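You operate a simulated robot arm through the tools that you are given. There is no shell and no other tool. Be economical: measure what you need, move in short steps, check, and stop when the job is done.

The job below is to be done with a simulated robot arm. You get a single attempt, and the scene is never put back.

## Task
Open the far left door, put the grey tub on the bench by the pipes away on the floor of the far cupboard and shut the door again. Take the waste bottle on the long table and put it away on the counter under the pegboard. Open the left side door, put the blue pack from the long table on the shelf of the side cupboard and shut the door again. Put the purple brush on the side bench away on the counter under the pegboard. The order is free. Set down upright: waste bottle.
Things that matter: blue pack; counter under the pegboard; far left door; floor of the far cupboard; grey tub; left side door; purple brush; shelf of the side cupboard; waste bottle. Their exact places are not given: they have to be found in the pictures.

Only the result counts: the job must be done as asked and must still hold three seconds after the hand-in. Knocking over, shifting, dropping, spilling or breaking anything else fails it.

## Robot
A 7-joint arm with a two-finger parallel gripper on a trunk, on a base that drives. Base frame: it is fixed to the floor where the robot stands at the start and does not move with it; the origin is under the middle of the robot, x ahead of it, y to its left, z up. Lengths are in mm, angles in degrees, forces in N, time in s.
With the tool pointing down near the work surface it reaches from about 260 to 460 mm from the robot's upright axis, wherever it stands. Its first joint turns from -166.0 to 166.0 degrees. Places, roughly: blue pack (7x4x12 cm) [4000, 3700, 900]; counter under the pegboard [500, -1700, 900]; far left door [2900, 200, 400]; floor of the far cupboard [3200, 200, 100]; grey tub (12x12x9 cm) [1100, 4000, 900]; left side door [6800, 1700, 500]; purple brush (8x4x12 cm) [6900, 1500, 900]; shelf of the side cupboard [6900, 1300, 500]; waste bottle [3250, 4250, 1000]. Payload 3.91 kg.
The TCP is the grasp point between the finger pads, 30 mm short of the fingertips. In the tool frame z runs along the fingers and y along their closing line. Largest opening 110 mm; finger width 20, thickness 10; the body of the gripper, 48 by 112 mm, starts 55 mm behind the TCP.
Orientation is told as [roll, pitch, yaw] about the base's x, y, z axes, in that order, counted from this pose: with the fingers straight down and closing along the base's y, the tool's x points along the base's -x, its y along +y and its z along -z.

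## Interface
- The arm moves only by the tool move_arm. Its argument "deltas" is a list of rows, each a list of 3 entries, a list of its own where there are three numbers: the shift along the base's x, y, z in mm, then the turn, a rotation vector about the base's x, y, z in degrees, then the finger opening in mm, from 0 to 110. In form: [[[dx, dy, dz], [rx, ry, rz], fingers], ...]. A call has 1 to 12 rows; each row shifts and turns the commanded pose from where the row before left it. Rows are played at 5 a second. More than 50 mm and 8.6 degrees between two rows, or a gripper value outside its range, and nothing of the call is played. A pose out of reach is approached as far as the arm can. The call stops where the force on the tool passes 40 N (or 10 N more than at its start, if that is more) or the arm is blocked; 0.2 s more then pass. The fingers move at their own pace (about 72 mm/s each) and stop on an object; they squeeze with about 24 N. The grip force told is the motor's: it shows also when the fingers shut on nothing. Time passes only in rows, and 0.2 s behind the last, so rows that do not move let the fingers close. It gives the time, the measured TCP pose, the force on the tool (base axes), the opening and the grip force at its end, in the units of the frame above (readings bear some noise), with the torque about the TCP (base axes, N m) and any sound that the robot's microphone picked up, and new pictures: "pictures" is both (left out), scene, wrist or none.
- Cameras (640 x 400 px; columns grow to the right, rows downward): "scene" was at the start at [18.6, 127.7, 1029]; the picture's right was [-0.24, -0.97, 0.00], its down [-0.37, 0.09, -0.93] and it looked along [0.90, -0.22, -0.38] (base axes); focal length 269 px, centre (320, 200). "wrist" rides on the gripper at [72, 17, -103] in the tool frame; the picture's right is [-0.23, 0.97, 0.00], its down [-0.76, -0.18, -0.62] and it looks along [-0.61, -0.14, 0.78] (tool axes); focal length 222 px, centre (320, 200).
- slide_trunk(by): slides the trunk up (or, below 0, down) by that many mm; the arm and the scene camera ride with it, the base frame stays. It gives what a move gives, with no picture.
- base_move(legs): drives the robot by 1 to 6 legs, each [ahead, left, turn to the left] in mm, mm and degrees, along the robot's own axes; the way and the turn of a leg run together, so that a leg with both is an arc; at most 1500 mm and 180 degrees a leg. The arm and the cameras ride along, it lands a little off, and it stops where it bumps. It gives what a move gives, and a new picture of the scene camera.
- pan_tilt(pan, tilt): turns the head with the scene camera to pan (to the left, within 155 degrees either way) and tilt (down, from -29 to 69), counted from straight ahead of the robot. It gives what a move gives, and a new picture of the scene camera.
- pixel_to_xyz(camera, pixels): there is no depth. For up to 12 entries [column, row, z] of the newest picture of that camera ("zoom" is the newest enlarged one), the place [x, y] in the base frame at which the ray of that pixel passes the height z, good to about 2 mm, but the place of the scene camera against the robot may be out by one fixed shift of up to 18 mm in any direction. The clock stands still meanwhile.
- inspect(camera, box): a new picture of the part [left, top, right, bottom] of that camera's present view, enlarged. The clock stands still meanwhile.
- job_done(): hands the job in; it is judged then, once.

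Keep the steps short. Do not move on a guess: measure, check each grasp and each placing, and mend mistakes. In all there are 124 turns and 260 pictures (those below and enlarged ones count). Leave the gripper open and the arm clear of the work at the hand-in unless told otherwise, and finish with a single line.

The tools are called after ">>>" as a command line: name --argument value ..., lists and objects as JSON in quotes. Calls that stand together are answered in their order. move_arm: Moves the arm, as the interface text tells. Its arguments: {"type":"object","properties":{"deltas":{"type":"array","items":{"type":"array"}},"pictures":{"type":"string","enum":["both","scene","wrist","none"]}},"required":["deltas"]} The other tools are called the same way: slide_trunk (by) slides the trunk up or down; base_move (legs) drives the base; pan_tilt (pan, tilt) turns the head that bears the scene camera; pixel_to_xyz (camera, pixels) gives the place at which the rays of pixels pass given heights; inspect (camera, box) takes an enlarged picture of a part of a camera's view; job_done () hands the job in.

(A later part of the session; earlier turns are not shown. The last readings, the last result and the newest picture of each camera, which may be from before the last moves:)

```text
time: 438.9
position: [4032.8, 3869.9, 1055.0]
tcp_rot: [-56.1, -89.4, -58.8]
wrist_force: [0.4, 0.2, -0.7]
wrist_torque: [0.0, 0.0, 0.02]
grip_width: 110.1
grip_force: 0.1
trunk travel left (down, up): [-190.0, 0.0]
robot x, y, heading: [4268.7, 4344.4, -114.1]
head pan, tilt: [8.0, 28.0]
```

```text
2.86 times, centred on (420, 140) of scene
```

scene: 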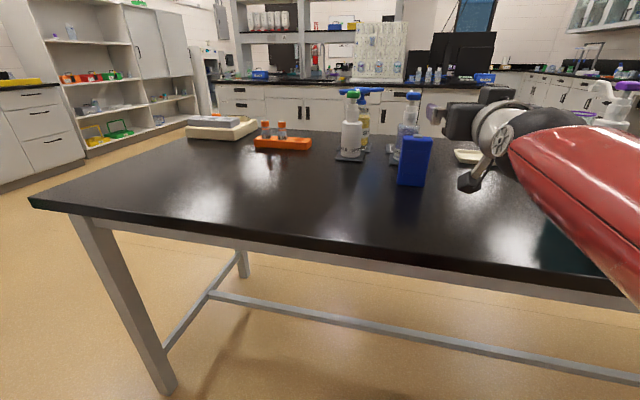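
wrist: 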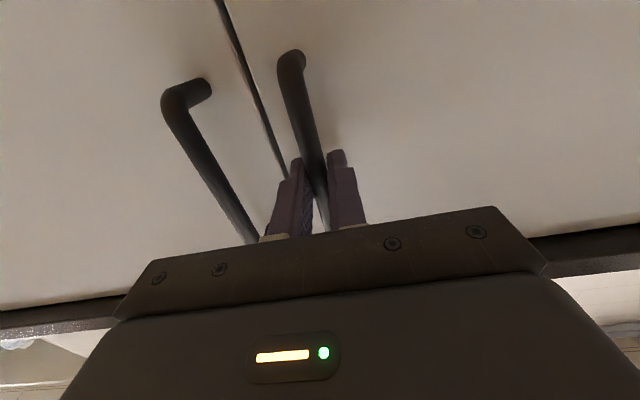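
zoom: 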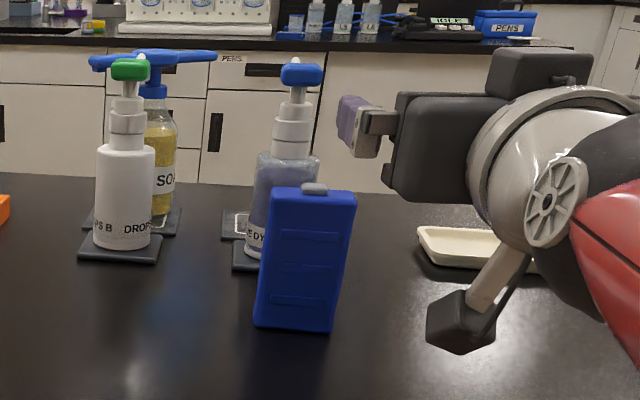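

Pack: 70 mm face toward me at u≈1608–1671, v≈5178. Since the wrist-camera boom hangs below a level tool, I tilt the tool 35° down. I align first.

>>> base_move --legs '[[0, 75, -5.4]]'

>>> move_arm --deltas '[[[0, 0, -11], [6.1, -3.46, 0], 110], [[0, 0, -11], [6.1, -3.46, 0], 110], [[0, 0, -11], [6.1, -3.46, 0], 110], [[0, 0, -11], [6.1, -3.46, 0], 110], [[0, 0, -11], [6.1, -3.46, 0], 110]]'

```text
time: 440.0
position: [4056.8, 3860.4, 1054.9]
tcp_rot: [-56.2, -89.4, -64.0]
wrist_force: [-0.5, 0.0, 0.0]
wrist_torque: [-0.02, -0.03, -0.01]
grip_width: 109.9
grip_force: 0.1
trunk travel left (down, up): [-190.0, 0.0]
robot x, y, heading: [4328.0, 4310.4, -119.3]
head pan, tilt: [8.0, 28.0]
```

scene: 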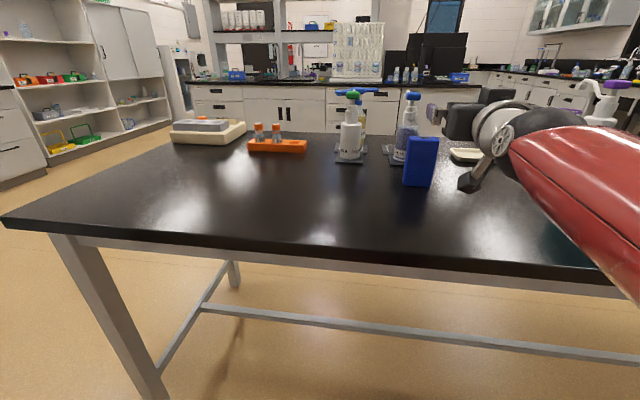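

```text
time: 441.2
position: [4056.7, 3861.4, 1000.3]
tcp_rot: [-1.4, -54.5, -118.7]
wrist_force: [-0.2, 0.1, 0.1]
wrist_torque: [-0.01, -0.02, 0.02]
grip_width: 110.1
grip_force: 0.2
trunk travel left (down, up): [-190.0, 0.0]
robot x, y, heading: [4326.1, 4309.7, -119.0]
head pan, tilt: [8.0, 28.0]
```

scene: 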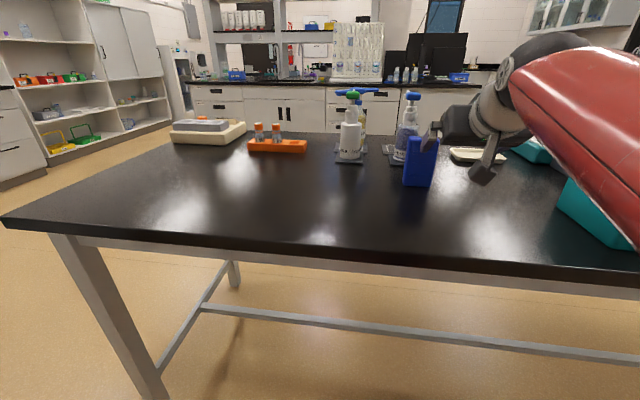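
wrist: 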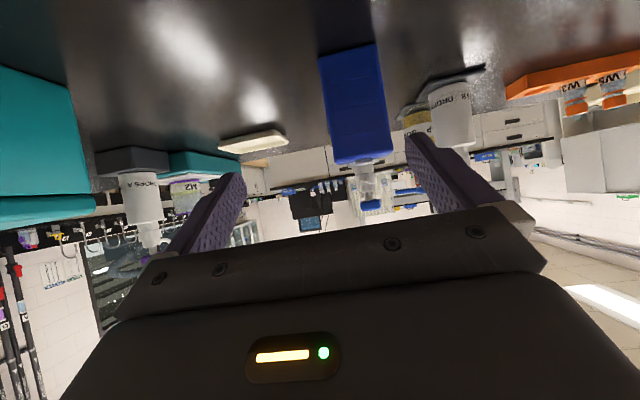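

>>> pixel_to_xyz --camera "wrist" --pixels '[[318, 57, 840], [378, 43, 840], [318, 57, 850], [378, 43, 850], [333, 164, 960], [391, 151, 960], [333, 164, 970], [391, 151, 970]]'

```text
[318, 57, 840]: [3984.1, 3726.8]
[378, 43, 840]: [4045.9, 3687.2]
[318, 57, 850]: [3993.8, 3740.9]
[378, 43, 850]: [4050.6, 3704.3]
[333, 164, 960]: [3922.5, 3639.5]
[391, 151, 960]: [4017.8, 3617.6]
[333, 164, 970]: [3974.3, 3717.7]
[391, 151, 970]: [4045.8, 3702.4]
```

Pack face centre ≈ (4013, 3709) with 73 mm width. I shift left 37, then advance diagonally.

>>> move_arm --deltas '[[[32.2, -18.3, 0], [0, 0, 0], 110], [[-17.3, -30.4, -19], [0, 0, 0], 110], [[-17.3, -30.4, -19], [0, 0, 0], 110], [[-17.3, -30.4, -19], [0, 0, 0], 110]]' --pictures "wrist"

```text
time: 442.2
position: [4038.5, 3749.1, 945.6]
tcp_rot: [-1.3, -54.6, -118.7]
wrist_force: [0.8, 0.7, 0.0]
wrist_torque: [-0.01, -0.02, 0.0]
grip_width: 110.2
grip_force: 0.1
trunk travel left (down, up): [-190.0, 0.0]
robot x, y, heading: [4329.7, 4312.7, -119.0]
head pan, tilt: [8.0, 28.0]
```

wrist: 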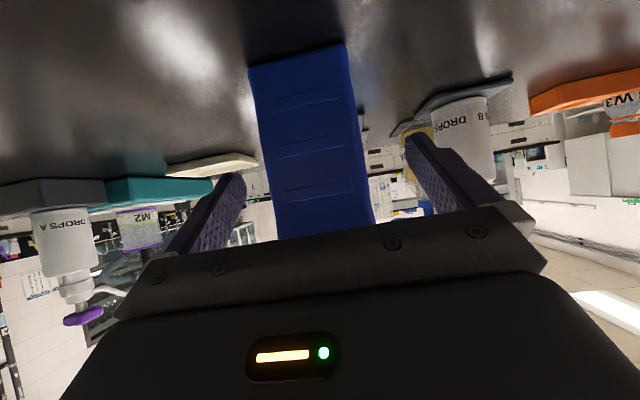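

Well straddled. I finish and close.

>>> move_arm --deltas '[[[-16.8, -29.6, -20], [0, 0, 0], 110], [[-16.8, -29.6, -18], [0, 0, 0], 110], [[0, 0, 0], [0, 0, 0], 50], [[0, 0, 0], [0, 0, 0], 50], [[0, 0, 0], [0, 0, 0], 50], [[0, 0, 15], [0, 0, 0], 50], [[0, 0, 30], [0, 0, 0], 50], [[0, 0, 40], [0, 0, 0], 50], [[0, 0, 40], [0, 0, 0], 50]]'

```text
time: 444.2
position: [4004.4, 3692.1, 1030.1]
tcp_rot: [-1.3, -54.5, -118.5]
wrist_force: [0.5, 0.1, -1.8]
wrist_torque: [0.06, -0.02, -0.01]
grip_width: 65.8
grip_force: 24.1
trunk travel left (down, up): [-190.0, 0.0]
robot x, y, heading: [4331.9, 4308.7, -119.1]
head pan, tilt: [8.0, 28.0]
```

scene: 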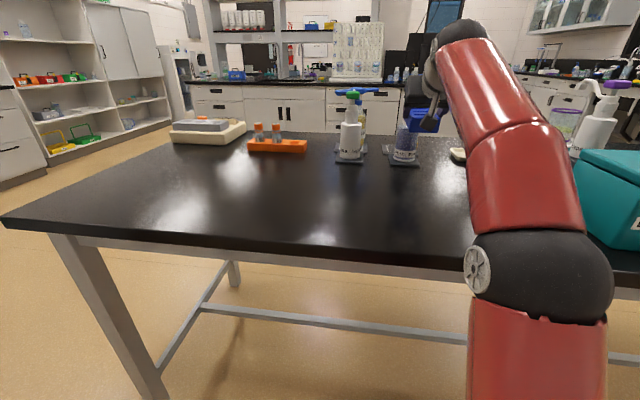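
wrist: 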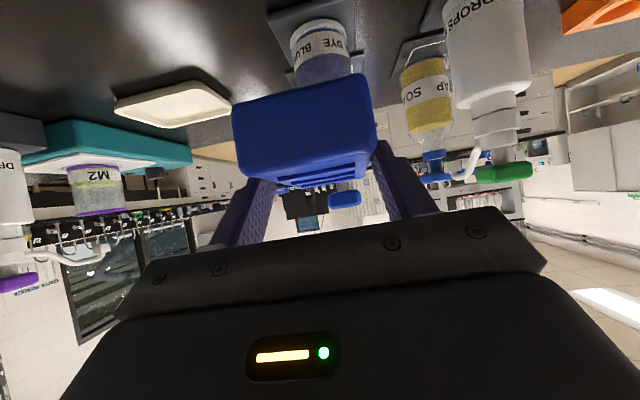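

Held (65.8 mm), but the pack seems to have pivoted in the grip. I look closely.

>>> inspect --camera "scene" --box '[360, 60, 500, 190]'

>>> inspect --camera "wrist" --box '[200, 0, 420, 220]'

```text
3.08 times, centred on (430, 125) of scene
```

zoom: 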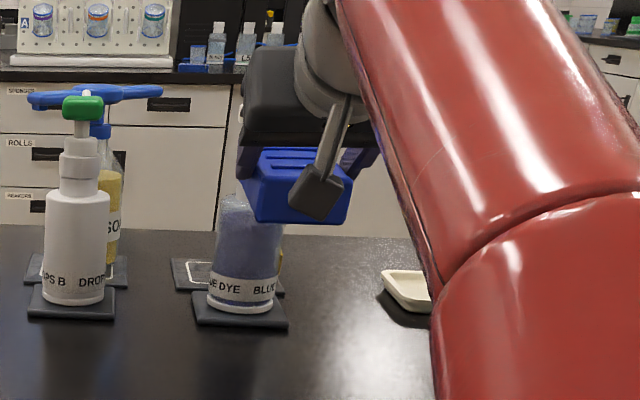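

```text
1.82 times, centred on (310, 110) of wrist
```

zoom: 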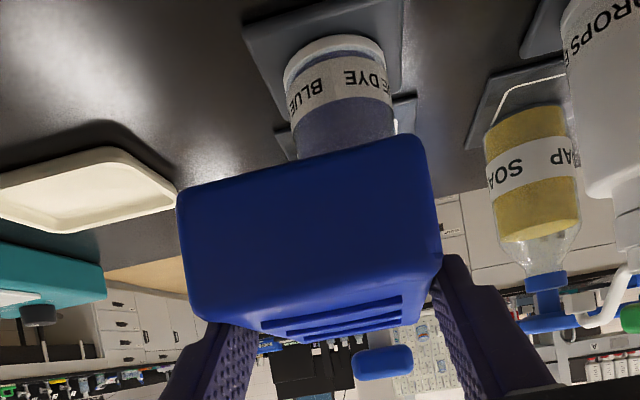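

The pack turned about 90° in the grip (its ridged face is now up), but the dye bottle behind stands upright and no contact force remains. I back away horizontally and check the table.

>>> base_move --legs '[[-70, 0, 0]]'

>>> move_arm --deltas '[[[22, 38, 0], [0, 0, 0], 50], [[22, 38, 0], [0, 0, 0], 50], [[22, 38, 0], [0, 0, 0], 50]]'

```text
time: 445.2
position: [4038.6, 3751.9, 1029.6]
tcp_rot: [-1.4, -54.6, -118.8]
wrist_force: [-0.5, -0.5, -2.1]
wrist_torque: [0.05, -0.07, -0.01]
grip_width: 66.0
grip_force: 23.8
trunk travel left (down, up): [-190.0, 0.0]
robot x, y, heading: [4364.4, 4371.9, -119.0]
head pan, tilt: [8.0, 28.0]
```

scene: 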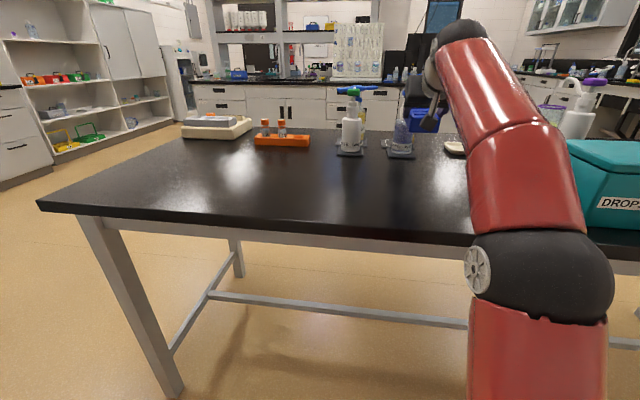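

```text
time: 446.0
position: [4104.8, 3867.7, 1027.6]
tcp_rot: [-1.3, -54.5, -118.5]
wrist_force: [-0.3, -0.6, -1.7]
wrist_torque: [0.04, -0.03, -0.01]
grip_width: 65.7
grip_force: 24.3
trunk travel left (down, up): [-190.0, 0.0]
robot x, y, heading: [4361.5, 4369.7, -119.5]
head pan, tilt: [8.0, 28.0]
```

scene: 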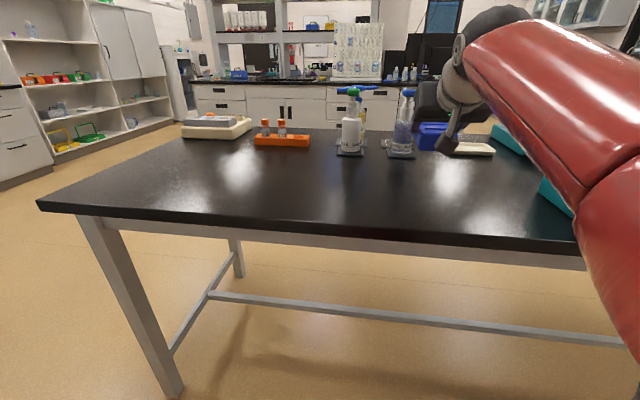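
wrist: 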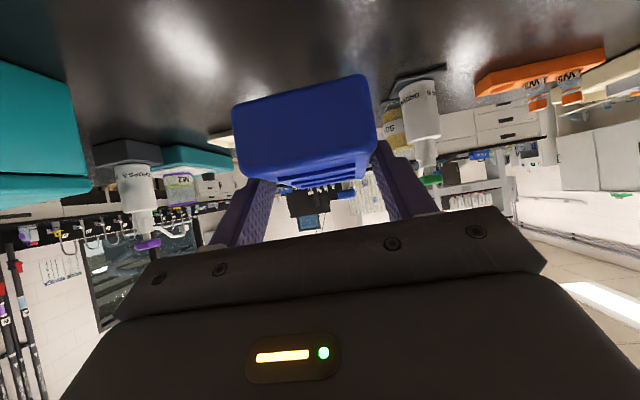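

The dye bottle and the rest stand unmoved; pack held lying. I raise 80 mm to clear the teal box and drive round to the side cupboard.

>>> move_arm --deltas '[[[0, 0, 40], [0, 0, 0], 50], [[0, 0, 40], [0, 0, 0], 50]]' --pictures "none"

>>> base_move --legs '[[0, -1500, 0], [0, -350, 0], [1500, 0, 0], [60, 0, 0], [0, 0, 89.9], [1500, 0, 0]]'

```text
time: 446.6
position: [4104.1, 3865.9, 1110.8]
tcp_rot: [-1.3, -54.6, -118.6]
wrist_force: [-0.2, 0.4, -1.2]
wrist_torque: [0.05, -0.04, -0.02]
grip_width: 65.5
grip_force: 24.1
trunk travel left (down, up): [-190.0, 0.0]
robot x, y, heading: [4363.9, 4372.6, -119.3]
head pan, tilt: [8.0, 28.0]
```

```text
time: 474.3
position: [3858.1, 2921.4, 1111.2]
tcp_rot: [-1.2, -54.6, -29.1]
wrist_force: [-0.4, -0.9, -2.1]
wrist_torque: [-0.01, 0.04, -0.02]
grip_width: 65.7
grip_force: 24.2
trunk travel left (down, up): [-190.0, 0.0]
robot x, y, heading: [3358.8, 3180.7, -29.6]
head pan, tilt: [8.0, 28.0]
```

scene: 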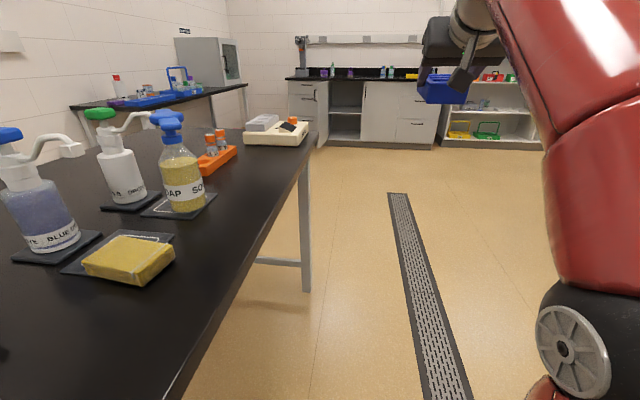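

>>> base_move --legs '[[1500, 0, 0], [1130, 0, 0], [0, 320, 0]]'

>>> slide_trunk --by -190

>>> move_arm --deltas '[[[0, 0, -40], [0, 0, 0], 50], [[0, 0, -40], [0, 0, 0], 50], [[0, 0, -40], [0, 0, 0], 50], [[0, 0, -40], [0, 0, 0], 50], [[0, 0, -40], [0, 0, 0], 50], [[0, 0, -40], [0, 0, 0], 50], [[0, 0, -40], [0, 0, 0], 50], [[0, 0, -40], [0, 0, 0], 50], [[0, 0, -35], [0, 0, 0], 50]]'

```text
time: 488.7
position: [6292.4, 1895.5, 1110.5]
tcp_rot: [-1.2, -54.5, -29.3]
wrist_force: [0.8, 1.1, -2.0]
wrist_torque: [0.05, 0.04, 0.03]
grip_width: 65.6
grip_force: 23.6
trunk travel left (down, up): [-190.0, 0.0]
robot x, y, heading: [5788.2, 2159.1, -29.6]
head pan, tilt: [8.0, 28.0]
```

scene: 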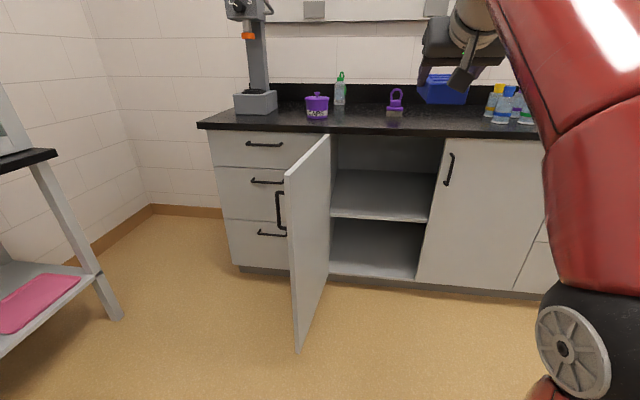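

```text
time: 490.8
position: [6291.4, 1895.3, 921.2]
tcp_rot: [-1.3, -54.6, -29.3]
wrist_force: [0.3, -0.4, -2.5]
wrist_torque: [0.03, 0.05, -0.01]
grip_width: 65.8
grip_force: 23.8
trunk travel left (down, up): [0.0, 190.0]
robot x, y, heading: [5792.4, 2164.0, -30.1]
head pan, tilt: [8.0, 28.0]
```

```text
time: 492.8
position: [6290.7, 1895.7, 563.4]
tcp_rot: [-1.2, -54.6, -29.4]
wrist_force: [-0.3, -1.1, -1.5]
wrist_torque: [0.02, 0.02, -0.03]
grip_width: 65.9
grip_force: 24.5
trunk travel left (down, up): [0.0, 190.0]
robot x, y, heading: [5790.9, 2161.5, -29.8]
head pan, tilt: [8.0, 28.0]
```

scene: 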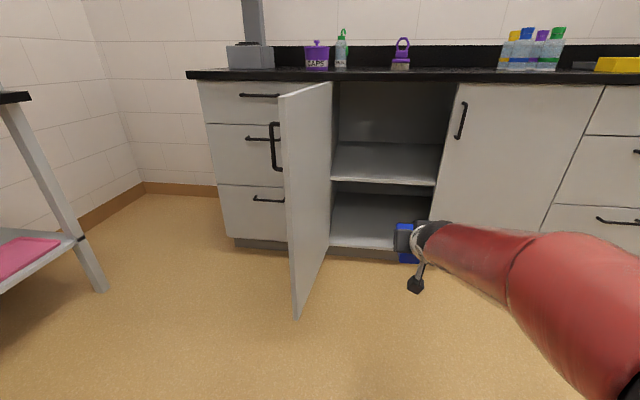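
wrist: 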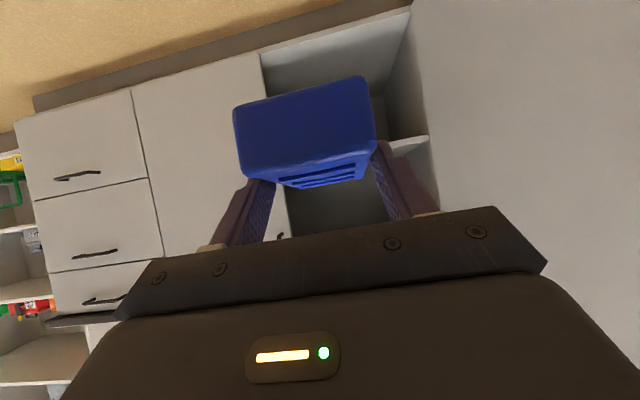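

>>> pixel_to_xyz --camera "wrist" --pixels '[[425, 136, 460], [425, 136, 480], [425, 136, 500], [425, 143, 480]]'

>>> move_arm --deltas '[[[41.7, -23.7, 0], [0, 0, 0], 50], [[41.7, -23.7, 0], [0, 0, 0], 50], [[41.7, -23.7, 0], [0, 0, 0], 50]]' --pictures "none"

>>> base_move --legs '[[330, -35, 0]]'

```text
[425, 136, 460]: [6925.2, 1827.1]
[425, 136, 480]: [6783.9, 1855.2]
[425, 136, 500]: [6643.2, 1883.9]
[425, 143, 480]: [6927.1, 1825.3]
```

```text
time: 493.6
position: [6421.4, 1822.6, 562.6]
tcp_rot: [-1.3, -54.5, -29.4]
wrist_force: [0.5, 0.7, -1.1]
wrist_torque: [0.04, 0.07, 0.0]
grip_width: 65.5
grip_force: 24.2
trunk travel left (down, up): [0.0, 190.0]
robot x, y, heading: [5790.9, 2160.0, -29.8]
head pan, tilt: [8.0, 28.0]
```

```text
time: 495.8
position: [6686.6, 1613.2, 563.1]
tcp_rot: [-1.2, -54.5, -30.3]
wrist_force: [0.0, -0.3, -1.9]
wrist_torque: [0.02, 0.04, -0.04]
grip_width: 65.4
grip_force: 24.0
trunk travel left (down, up): [0.0, 190.0]
robot x, y, heading: [6060.9, 1959.4, -31.0]
head pan, tilt: [8.0, 28.0]
```

scene: 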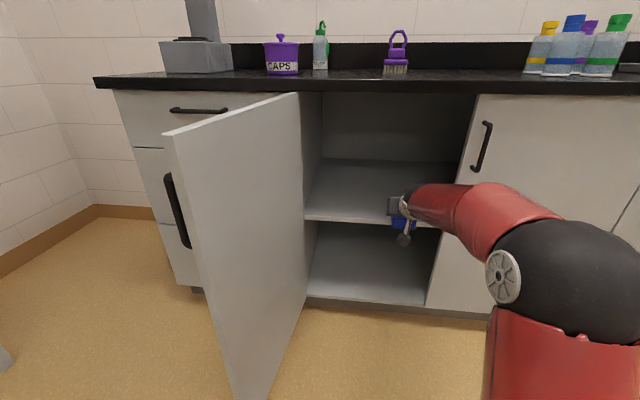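

Shelf top ≈ z 488; the pack's lowest edge is ≈ 528. I drive in 160.

>>> base_move --legs '[[165, 0, 1]]'

>>> move_arm --deltas '[[[0, 0, -12], [0, 0, 0], 50], [[0, 0, -10], [0, 0, 0], 50]]' --pictures "wrist"

```text
time: 497.3
position: [6837.2, 1541.2, 562.2]
tcp_rot: [-1.3, -54.5, -29.2]
wrist_force: [1.0, -0.7, -1.1]
wrist_torque: [0.04, 0.06, 0.0]
grip_width: 65.8
grip_force: 23.5
trunk travel left (down, up): [0.0, 190.0]
robot x, y, heading: [6204.4, 1875.5, -29.7]
head pan, tilt: [8.0, 28.0]
```

scene: 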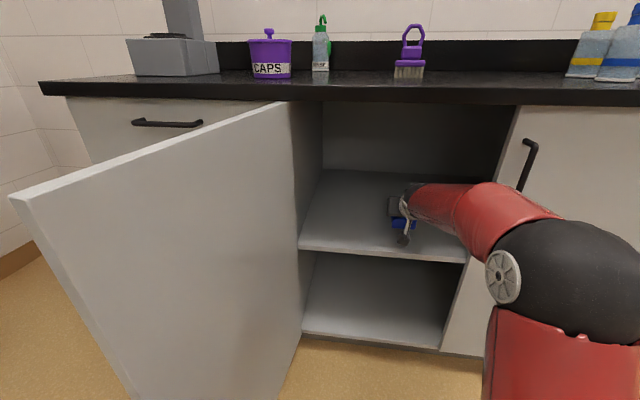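

```text
time: 497.9
position: [6834.4, 1542.5, 540.4]
tcp_rot: [-1.3, -54.5, -29.1]
wrist_force: [0.1, 0.4, -2.0]
wrist_torque: [0.02, 0.05, 0.0]
grip_width: 65.3
grip_force: 22.9
trunk travel left (down, up): [0.0, 190.0]
robot x, y, heading: [6202.5, 1880.6, -29.7]
head pan, tilt: [8.0, 28.0]
```

wrist: 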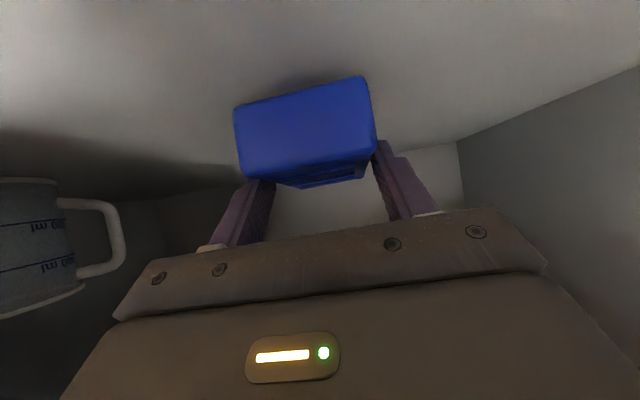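

On the shelf right side there is a jug, clear of us. I lower stepwise to contact.

>>> move_arm --deltas '[[[0, 0, -6], [0, 0, 0], 50], [[0, 0, -6], [0, 0, 0], 50]]' --pictures "none"

>>> move_arm --deltas '[[[0, 0, -4], [0, 0, 0], 50], [[0, 0, -4], [0, 0, 0], 50]]' --pictures "none"

>>> move_arm --deltas '[[[0, 0, -3], [0, 0, 0], 50], [[0, 0, -3], [0, 0, 0], 50]]' --pictures "wrist"

```text
time: 498.5
position: [6836.6, 1542.5, 528.2]
tcp_rot: [-1.3, -54.5, -29.0]
wrist_force: [-0.2, 0.3, -2.0]
wrist_torque: [0.02, 0.04, 0.01]
grip_width: 65.9
grip_force: 24.2
trunk travel left (down, up): [0.0, 190.0]
robot x, y, heading: [6204.8, 1876.9, -29.7]
head pan, tilt: [8.0, 28.0]
```

```text
time: 499.1
position: [6836.0, 1541.4, 524.7]
tcp_rot: [-1.1, -54.9, -29.2]
wrist_force: [0.5, -3.4, 14.7]
wrist_torque: [0.36, 0.22, 0.02]
grip_width: 66.0
grip_force: 23.9
trunk travel left (down, up): [0.0, 190.0]
robot x, y, heading: [6199.9, 1878.1, -29.7]
head pan, tilt: [8.0, 28.0]
```

```text
time: 499.7
position: [6837.8, 1542.7, 519.3]
tcp_rot: [-1.3, -54.9, -29.1]
wrist_force: [-0.9, -3.8, 20.5]
wrist_torque: [-0.02, -0.25, -0.23]
grip_width: 66.1
grip_force: 23.7
trunk travel left (down, up): [0.0, 190.0]
robot x, y, heading: [6204.0, 1876.1, -29.6]
head pan, tilt: [8.0, 28.0]
```

wrist: 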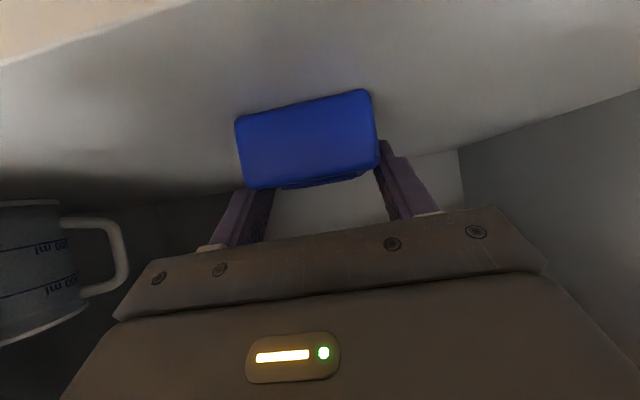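

Contact, pack is flattening. I lower 4 mm more, then open and back out along the tool.

>>> move_arm --deltas '[[[0, 0, -3], [0, 0, 0], 50], [[0, 0, 0], [0, 0, 0], 68], [[0, 0, 0], [0, 0, 0], 80], [[0, 0, 0], [0, 0, 0], 95], [[0, 0, 0], [0, 0, 0], 95]]' --pictures "wrist"

>>> move_arm --deltas '[[[-28, 16, 23], [0, 0, 0], 95], [[-28, 16, 23], [0, 0, 0], 95], [[-28, 16, 20], [0, 0, 0], 95]]' --pictures "none"

>>> base_move --legs '[[-300, 0, 0]]'

```text
time: 500.9
position: [6835.2, 1542.2, 511.8]
tcp_rot: [-1.3, -54.4, -29.1]
wrist_force: [-0.4, -0.2, -0.1]
wrist_torque: [-0.04, 0.04, -0.01]
grip_width: 95.0
grip_force: 0.0
trunk travel left (down, up): [0.0, 190.0]
robot x, y, heading: [6202.4, 1876.7, -29.7]
head pan, tilt: [8.0, 28.0]
```

wrist: 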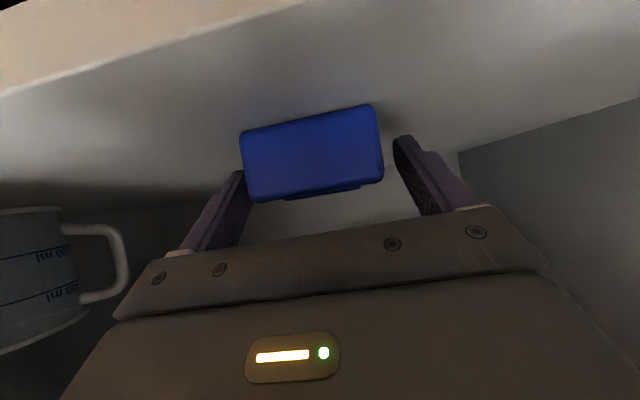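

```text
time: 501.7
position: [6749.3, 1590.1, 576.8]
tcp_rot: [-1.3, -54.5, -29.1]
wrist_force: [0.7, 0.8, -0.5]
wrist_torque: [0.0, 0.0, 0.01]
grip_width: 95.0
grip_force: 0.0
trunk travel left (down, up): [0.0, 190.0]
robot x, y, heading: [6205.4, 1878.2, -29.7]
head pan, tilt: [8.0, 28.0]
```

```text
time: 503.8
position: [6480.0, 1742.3, 577.0]
tcp_rot: [-1.2, -54.5, -29.1]
wrist_force: [-0.1, -0.8, -0.4]
wrist_torque: [0.03, -0.02, -0.01]
grip_width: 95.0
grip_force: 0.1
trunk travel left (down, up): [0.0, 190.0]
robot x, y, heading: [5936.8, 2035.0, -29.8]
head pan, tilt: [8.0, 28.0]
```

scene: 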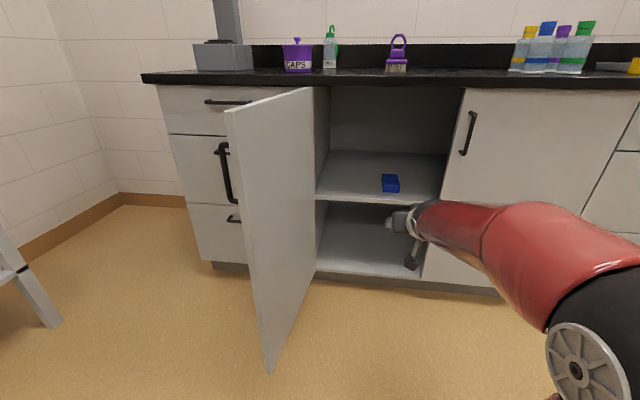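

The pack lies on the shelf. Now I shut the door as before: round to its outer side, push right, then ahead.

>>> move_arm --deltas '[[[0, 0, 0], [0, 0, 0], 0], [[0, 0, 0], [0, 0, 0], 0]]' --pictures "none"

>>> base_move --legs '[[-300, 0, 0], [0, 450, 0], [275, 0, 0], [0, -345, 0]]'

```text
time: 504.4
position: [6480.4, 1742.8, 577.3]
tcp_rot: [-1.3, -54.6, -29.1]
wrist_force: [-0.2, 0.4, 0.1]
wrist_torque: [0.04, -0.02, 0.0]
grip_width: 10.6
grip_force: 0.1
trunk travel left (down, up): [0.0, 190.0]
robot x, y, heading: [5934.0, 2031.4, -29.5]
head pan, tilt: [8.0, 28.0]
```

```text
time: 512.1
position: [6496.1, 1836.2, 576.3]
tcp_rot: [-1.3, -54.4, -29.5]
wrist_force: [0.7, 0.6, 0.4]
wrist_torque: [0.0, -0.03, -0.01]
grip_width: 0.0
grip_force: 23.6
trunk travel left (down, up): [0.0, 190.0]
robot x, y, heading: [5950.9, 2129.6, -30.2]
head pan, tilt: [8.0, 28.0]
```

scene: 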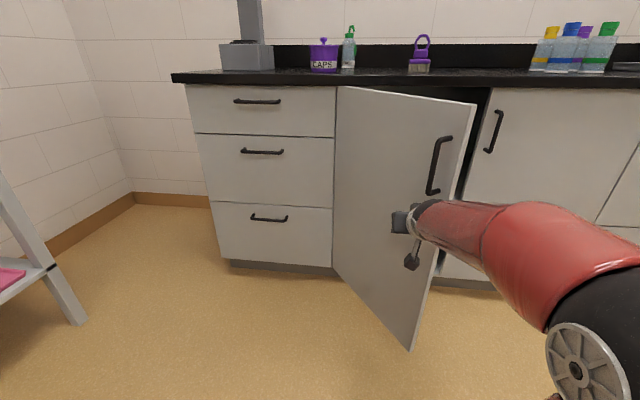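

>>> base_move --legs '[[265, -50, 0.6]]'

>>> move_arm --deltas '[[[13, -7.4, 0], [0, 0, 0], 0], [[13, -7.4, 0], [0, 0, 0], 0], [[13, -7.4, 0], [0, 0, 0], 0], [[13, -7.4, 0], [0, 0, 0], 0], [[13, -7.4, 0], [0, 0, 0], 0]]' --pictures "scene"

```text
time: 514.0
position: [6704.2, 1668.9, 576.4]
tcp_rot: [-1.3, -54.6, -28.8]
wrist_force: [-0.1, 0.5, -0.4]
wrist_torque: [0.0, 0.01, -0.03]
grip_width: 0.0
grip_force: 24.1
trunk travel left (down, up): [0.0, 190.0]
robot x, y, heading: [6154.3, 1956.8, -29.5]
head pan, tilt: [8.0, 28.0]
```

scene: 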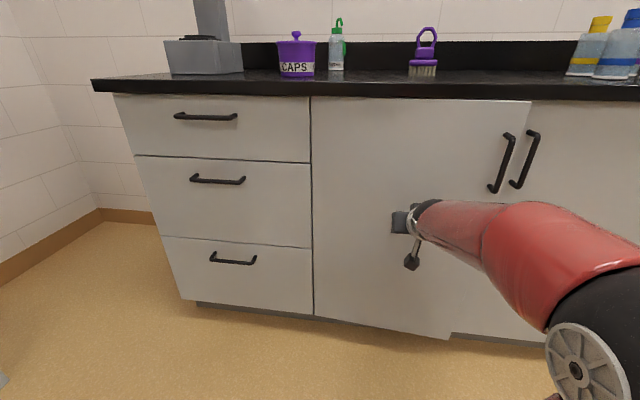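

```text
time: 514.8
position: [6737.6, 1650.5, 576.8]
tcp_rot: [-1.2, -54.1, -29.1]
wrist_force: [-17.8, 9.8, 7.3]
wrist_torque: [-0.04, -0.04, 0.02]
grip_width: 0.1
grip_force: 24.1
trunk travel left (down, up): [0.0, 190.0]
robot x, y, heading: [6156.0, 1956.3, -29.4]
head pan, tilt: [8.0, 28.0]
stopped in row 4: the force on the tool passed its limit at 70 N (the readings are from after the stop); the commanded pose is now the measured one
```

scene: 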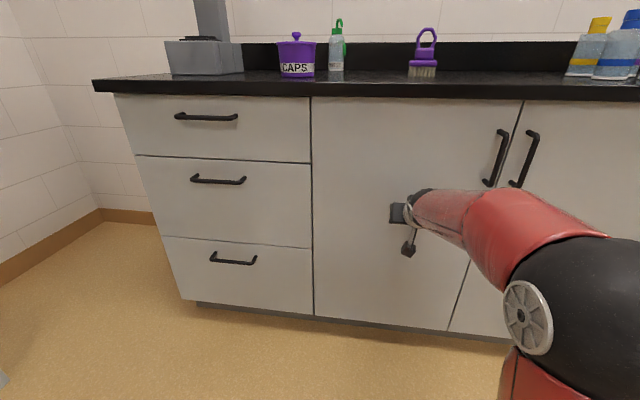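

The door is shut. Now the purple brush: I back off, raise the arm, drive up to the counter above it, and take a wrist view.

>>> base_move --legs '[[-350, 0, 0]]'

>>> slide_trunk --by 190

>>> move_arm --deltas '[[[-14.8, 8.4, 42], [0, 0, 0], 110], [[-14.8, 8.4, 42], [0, 0, 0], 110], [[-14.8, 8.4, 42], [0, 0, 0], 110], [[-14.8, 8.4, 42], [0, 0, 0], 110], [[-14.8, 8.4, 42], [0, 0, 0], 110], [[-14.8, 8.4, 42], [0, 0, 0], 110], [[-14.8, 8.4, 42], [0, 0, 0], 110]]' --pictures "none"

>>> base_move --legs '[[510, -38, 0]]'

>>> move_arm --deltas '[[[0, 0, 0], [0, 0, 0], 110]]' --pictures "wrist"

>>> inspect --camera "wrist" --box '[220, 0, 440, 200]'

```text
time: 517.1
position: [6437.7, 1827.7, 576.0]
tcp_rot: [-1.3, -53.9, -28.1]
wrist_force: [0.3, 0.9, 0.6]
wrist_torque: [0.04, 0.0, -0.02]
grip_width: 0.0
grip_force: 24.6
trunk travel left (down, up): [0.0, 190.0]
robot x, y, heading: [5845.3, 2124.1, -28.4]
head pan, tilt: [8.0, 28.0]
```

scene: 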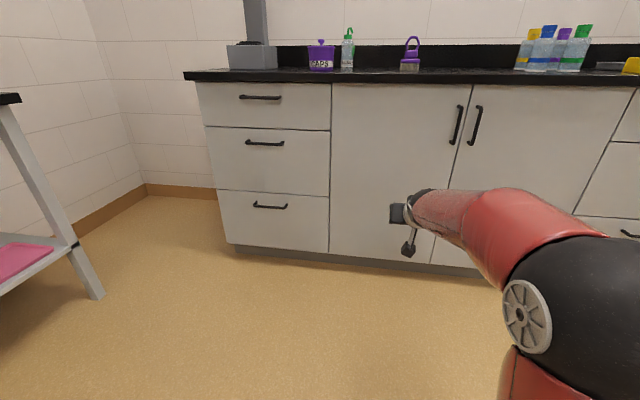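

```text
time: 519.1
position: [6437.7, 1827.6, 765.0]
tcp_rot: [-1.2, -53.9, -28.0]
wrist_force: [-0.4, -0.5, -1.0]
wrist_torque: [0.02, 0.0, 0.02]
grip_width: 0.0
grip_force: 23.7
trunk travel left (down, up): [-190.0, 0.0]
robot x, y, heading: [5850.2, 2124.1, -28.5]
head pan, tilt: [8.0, 28.0]
```

```text
time: 520.8
position: [6333.5, 1886.5, 1057.8]
tcp_rot: [-1.2, -53.9, -27.9]
wrist_force: [-0.2, 0.1, -0.9]
wrist_torque: [-0.02, 0.0, -0.02]
grip_width: 109.8
grip_force: 0.1
trunk travel left (down, up): [-190.0, 0.0]
robot x, y, heading: [5849.8, 2123.2, -28.6]
head pan, tilt: [8.0, 28.0]
```

```text
time: 523.7
position: [6767.5, 1620.4, 1058.4]
tcp_rot: [-1.2, -53.9, -27.3]
wrist_force: [-0.2, 0.5, 0.9]
wrist_torque: [0.02, 0.01, 0.01]
grip_width: 109.9
grip_force: 0.0
trunk travel left (down, up): [-190.0, 0.0]
robot x, y, heading: [6279.3, 1851.1, -27.6]
head pan, tilt: [8.0, 28.0]
```

scene: 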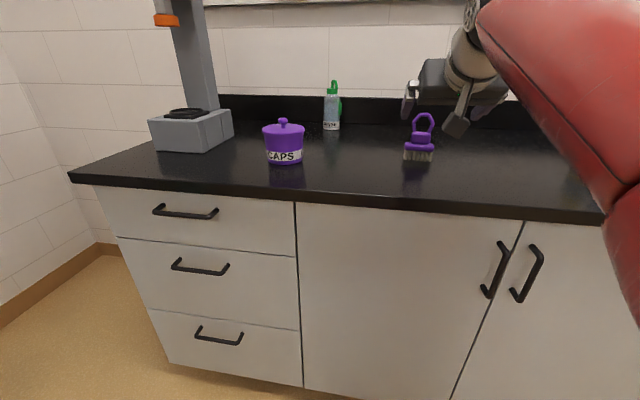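

```text
time: 524.1
position: [6768.2, 1620.2, 1058.4]
tcp_rot: [-1.3, -53.9, -27.3]
wrist_force: [0.0, -0.1, 0.0]
wrist_torque: [0.02, 0.0, -0.01]
grip_width: 110.2
grip_force: 0.0
trunk travel left (down, up): [-190.0, 0.0]
robot x, y, heading: [6278.5, 1856.0, -27.7]
head pan, tilt: [8.0, 28.0]
```

wrist: 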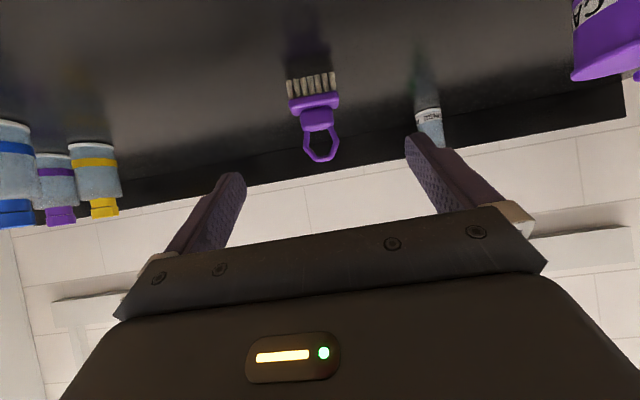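

```text
2.00 times, centred on (330, 100) of wrist
```

zoom: 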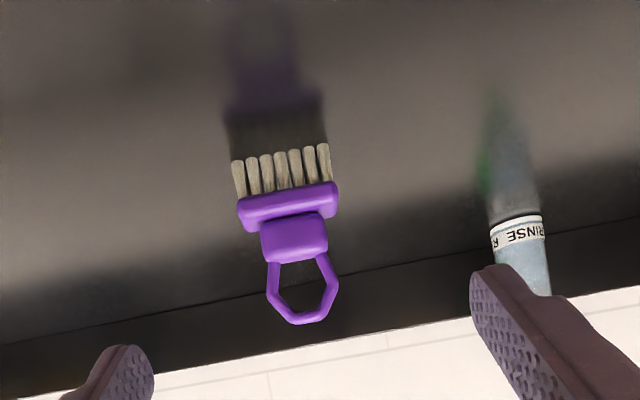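

>>> pixel_to_xyz --camera "wrist" --pixels '[[289, 81, 900], [332.5, 72.5, 900], [289, 81, 890], [332.5, 72.5, 890], [320, 161, 1020], [320, 161, 1010], [317, 118, 960], [317, 118, 950]]'

>>> pixel_to_xyz --camera "scene" --pixels '[[404, 159, 900], [431, 162, 900], [418, 161, 900]]'

```text
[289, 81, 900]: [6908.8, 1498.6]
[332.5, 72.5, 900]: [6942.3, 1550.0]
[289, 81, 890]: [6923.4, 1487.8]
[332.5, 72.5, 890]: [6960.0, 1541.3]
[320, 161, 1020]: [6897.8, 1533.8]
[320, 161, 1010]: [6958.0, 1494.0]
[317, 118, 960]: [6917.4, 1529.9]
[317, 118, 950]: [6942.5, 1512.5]
```

```text
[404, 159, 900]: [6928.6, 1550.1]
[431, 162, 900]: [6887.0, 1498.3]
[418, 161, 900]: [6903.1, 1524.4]
```

Brush block centre ≈ u 5277, v 4746, z ≈ 960. I approach diagonally to 38 mm short and check.

>>> move_arm --deltas '[[[32.6, -19.9, -18.2], [0, 0, 0], 90], [[32.6, -19.9, -18.2], [0, 0, 0], 90], [[32.6, -19.9, -18.2], [0, 0, 0], 90], [[32.6, -19.9, -18.2], [0, 0, 0], 90]]' --pictures "wrist"

>>> inspect --camera "scene" --box '[360, 60, 520, 190]'

```text
time: 525.1
position: [6894.8, 1537.9, 983.3]
tcp_rot: [-1.1, -54.0, -27.4]
wrist_force: [0.7, 0.7, 0.7]
wrist_torque: [0.01, -0.02, -0.02]
grip_width: 90.0
grip_force: 0.0
trunk travel left (down, up): [-190.0, 0.0]
robot x, y, heading: [6278.5, 1847.2, -27.8]
head pan, tilt: [8.0, 28.0]
```

wrist: 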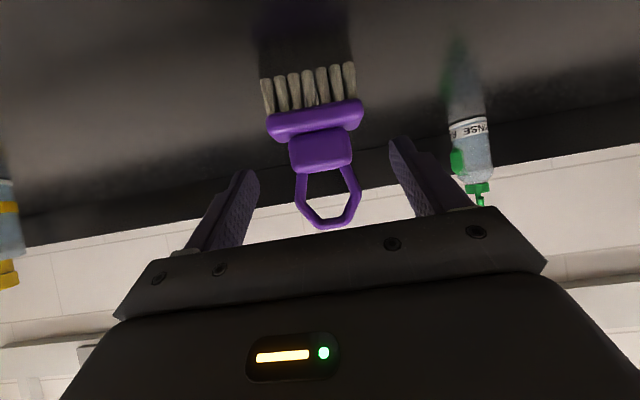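

```text
3.08 times, centred on (440, 125) of scene
```

zoom: 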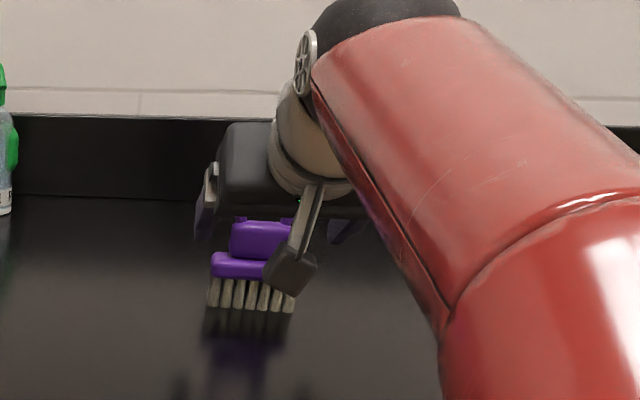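

>>> pixel_to_xyz --camera "wrist" --pixels '[[266, 115, 900], [265, 82, 900], [353, 64, 900], [265, 82, 890], [353, 64, 890], [328, 228, 1020], [328, 228, 1010], [320, 150, 960], [320, 150, 950]]'

```text
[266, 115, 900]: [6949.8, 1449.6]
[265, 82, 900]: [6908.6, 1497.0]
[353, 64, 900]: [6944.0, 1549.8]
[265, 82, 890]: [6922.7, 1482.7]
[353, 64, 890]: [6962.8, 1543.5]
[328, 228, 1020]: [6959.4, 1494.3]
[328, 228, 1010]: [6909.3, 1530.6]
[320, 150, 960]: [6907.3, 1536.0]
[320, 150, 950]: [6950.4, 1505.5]
```

Consistent: counter z=900, brush centre u≈5281. I finish 46 mm ahead, close, and lift.

>>> move_arm --deltas '[[[20, -11.4, -8.5], [0, 0, 0], 90], [[20, -11.4, -8.5], [0, 0, 0], 90], [[0, 0, 0], [0, 0, 0], 30], [[0, 0, 0], [0, 0, 0], 30], [[0, 0, 0], [0, 0, 0], 30], [[0, 0, 0], [0, 0, 0], 30], [[0, 0, 15], [0, 0, 0], 30], [[0, 0, 35], [0, 0, 0], 30], [[0, 0, 40], [0, 0, 0], 30], [[0, 0, 30], [0, 0, 0], 30]]'

```text
time: 527.3
position: [6909.0, 1533.4, 1054.8]
tcp_rot: [-1.2, -53.9, -27.2]
wrist_force: [0.1, 0.6, -1.1]
wrist_torque: [-0.01, 0.01, -0.03]
grip_width: 48.3
grip_force: 24.4
out of reach, approached as far as the arm can: row 9, 10
trunk travel left (down, up): [-190.0, 0.0]
robot x, y, heading: [6278.4, 1848.5, -27.6]
head pan, tilt: [8.0, 28.0]
```

scene: 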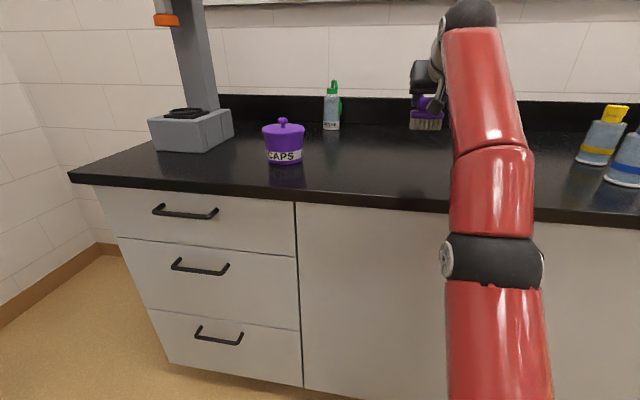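
wrist: 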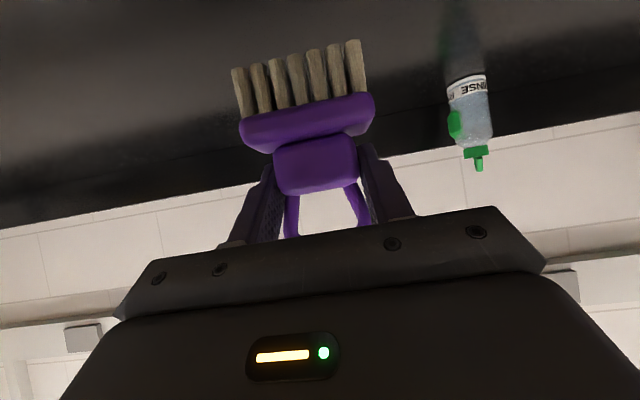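

Gripped at 48 mm, hanging upright. I drive back to the pegboard counter.

>>> base_move --legs '[[-350, 0, -2], [0, -1500, 0], [0, -1500, 0], [0, -1400, 0], [0, 0, -90]]'

>>> base_move --legs '[[0, -1500, 0], [0, -1350, 0]]'

>>> pan_tilt --pan 3 --tilt 25

```text
time: 554.2
position: [3436.8, -2442.3, 1056.5]
tcp_rot: [-1.2, -54.0, -120.5]
wrist_force: [-0.3, -0.2, -0.9]
wrist_torque: [-0.01, 0.03, -0.01]
grip_width: 47.4
grip_force: 23.3
trunk travel left (down, up): [-190.0, 0.0]
robot x, y, heading: [3788.4, -1832.3, -120.7]
head pan, tilt: [8.0, 28.0]
```

scene: 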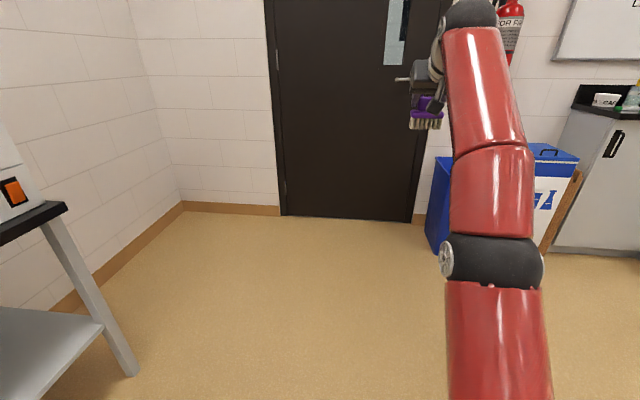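

```text
time: 568.2
position: [944.6, -979.0, 1053.3]
tcp_rot: [-1.2, -53.8, -120.0]
wrist_force: [0.2, 0.9, -0.6]
wrist_torque: [-0.01, 0.0, 0.04]
grip_width: 47.4
grip_force: 24.4
trunk travel left (down, up): [-190.0, 0.0]
robot x, y, heading: [1292.2, -365.0, -120.0]
head pan, tilt: [8.0, 28.0]
```

scene: 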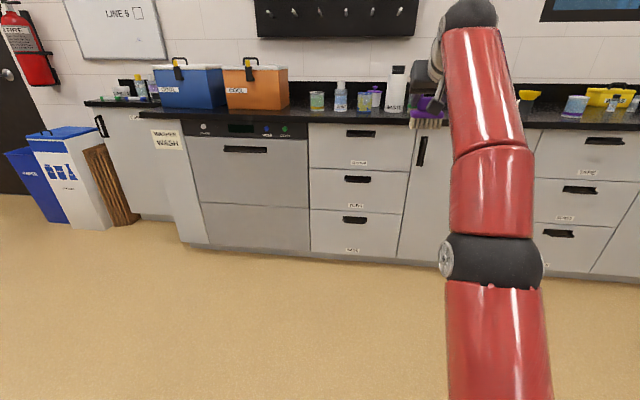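

```text
time: 568.8
position: [945.3, -981.0, 1055.1]
tcp_rot: [-1.2, -53.8, -120.1]
wrist_force: [0.0, -0.3, 0.0]
wrist_torque: [0.01, 0.01, 0.0]
grip_width: 47.5
grip_force: 23.5
trunk travel left (down, up): [-190.0, 0.0]
robot x, y, heading: [1292.3, -365.3, -120.6]
head pan, tilt: [3.0, 25.0]
```

scene: 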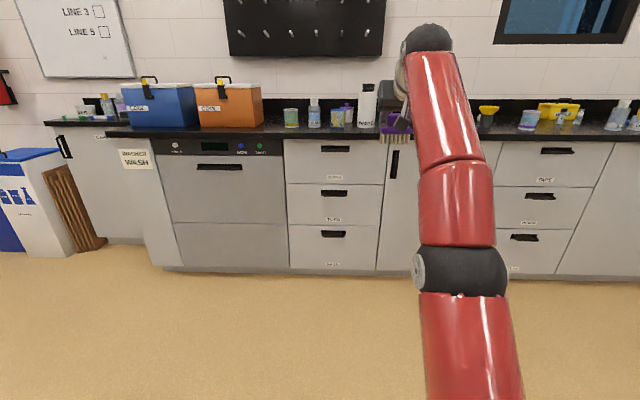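

I drive in: 595 ahead, 25 left, to place it on the front strip of the counter in front of the row.

>>> base_move --legs '[[300, 25, 0.8], [295, 0, 0]]'

>>> pan_tilt --pan 0 --tilt 30

>>> inspect --camera "scene" --box '[280, 50, 520, 200]'

>>> move_arm --deltas '[[[0, 0, -15], [0, 0, 0], 30], [[0, 0, -15], [0, 0, 0], 30]]' --pictures "wrist"

```text
time: 572.5
position: [671.7, -1502.4, 1054.7]
tcp_rot: [-1.2, -54.0, -119.8]
wrist_force: [-0.7, 0.1, -0.7]
wrist_torque: [0.0, 0.03, -0.04]
grip_width: 47.5
grip_force: 23.7
trunk travel left (down, up): [-190.0, 0.0]
robot x, y, heading: [1018.6, -883.0, -120.2]
head pan, tilt: [3.0, 25.0]
```

scene: 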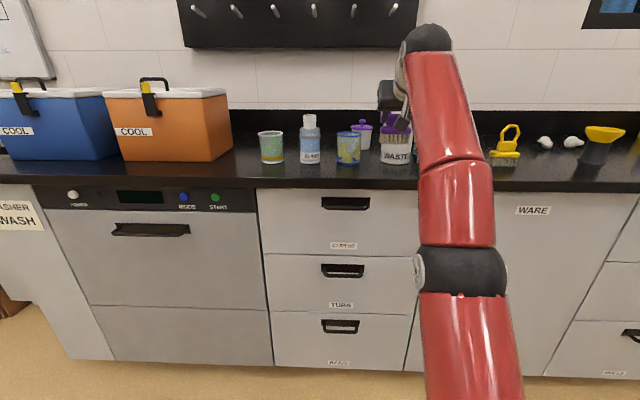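

```text
time: 573.1
position: [672.0, -1501.5, 1054.9]
tcp_rot: [-1.2, -53.9, -119.8]
wrist_force: [0.3, 0.6, -0.8]
wrist_torque: [-0.02, -0.01, -0.02]
grip_width: 47.5
grip_force: 24.2
trunk travel left (down, up): [-190.0, 0.0]
robot x, y, heading: [1018.3, -887.1, -120.2]
head pan, tilt: [0.0, 30.0]
```

scene: 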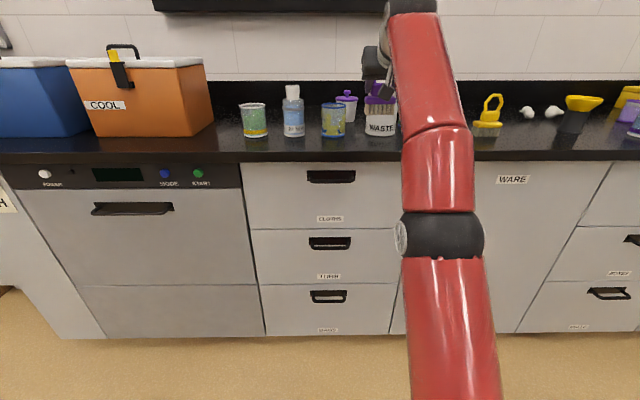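

```text
2.67 times, centred on (400, 125) of scene
```

zoom: 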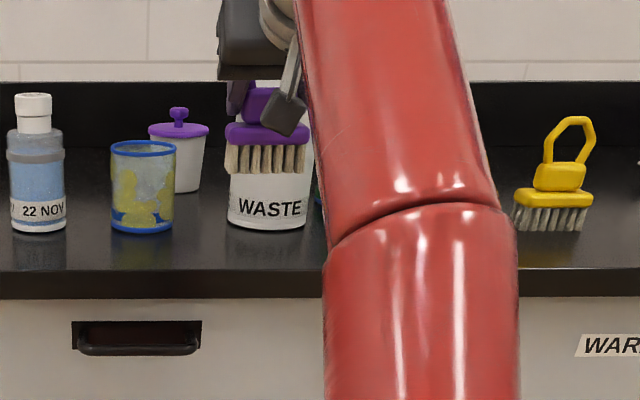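

```text
time: 573.7
position: [672.2, -1502.8, 1024.4]
tcp_rot: [-1.3, -53.9, -119.9]
wrist_force: [-0.2, -0.5, -0.8]
wrist_torque: [-0.01, -0.03, 0.0]
grip_width: 47.4
grip_force: 23.7
trunk travel left (down, up): [-190.0, 0.0]
robot x, y, heading: [1017.9, -885.0, -120.2]
head pan, tilt: [0.0, 30.0]
```

wrist: 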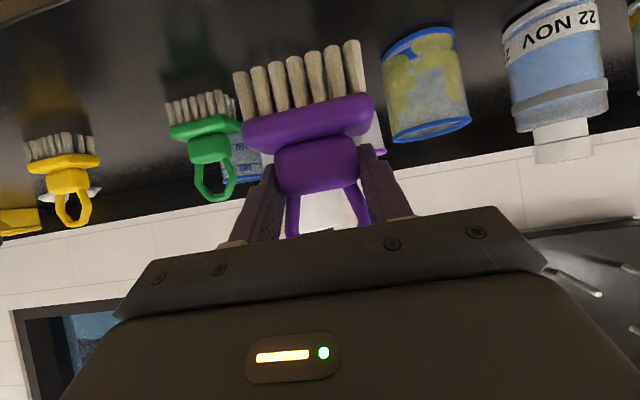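

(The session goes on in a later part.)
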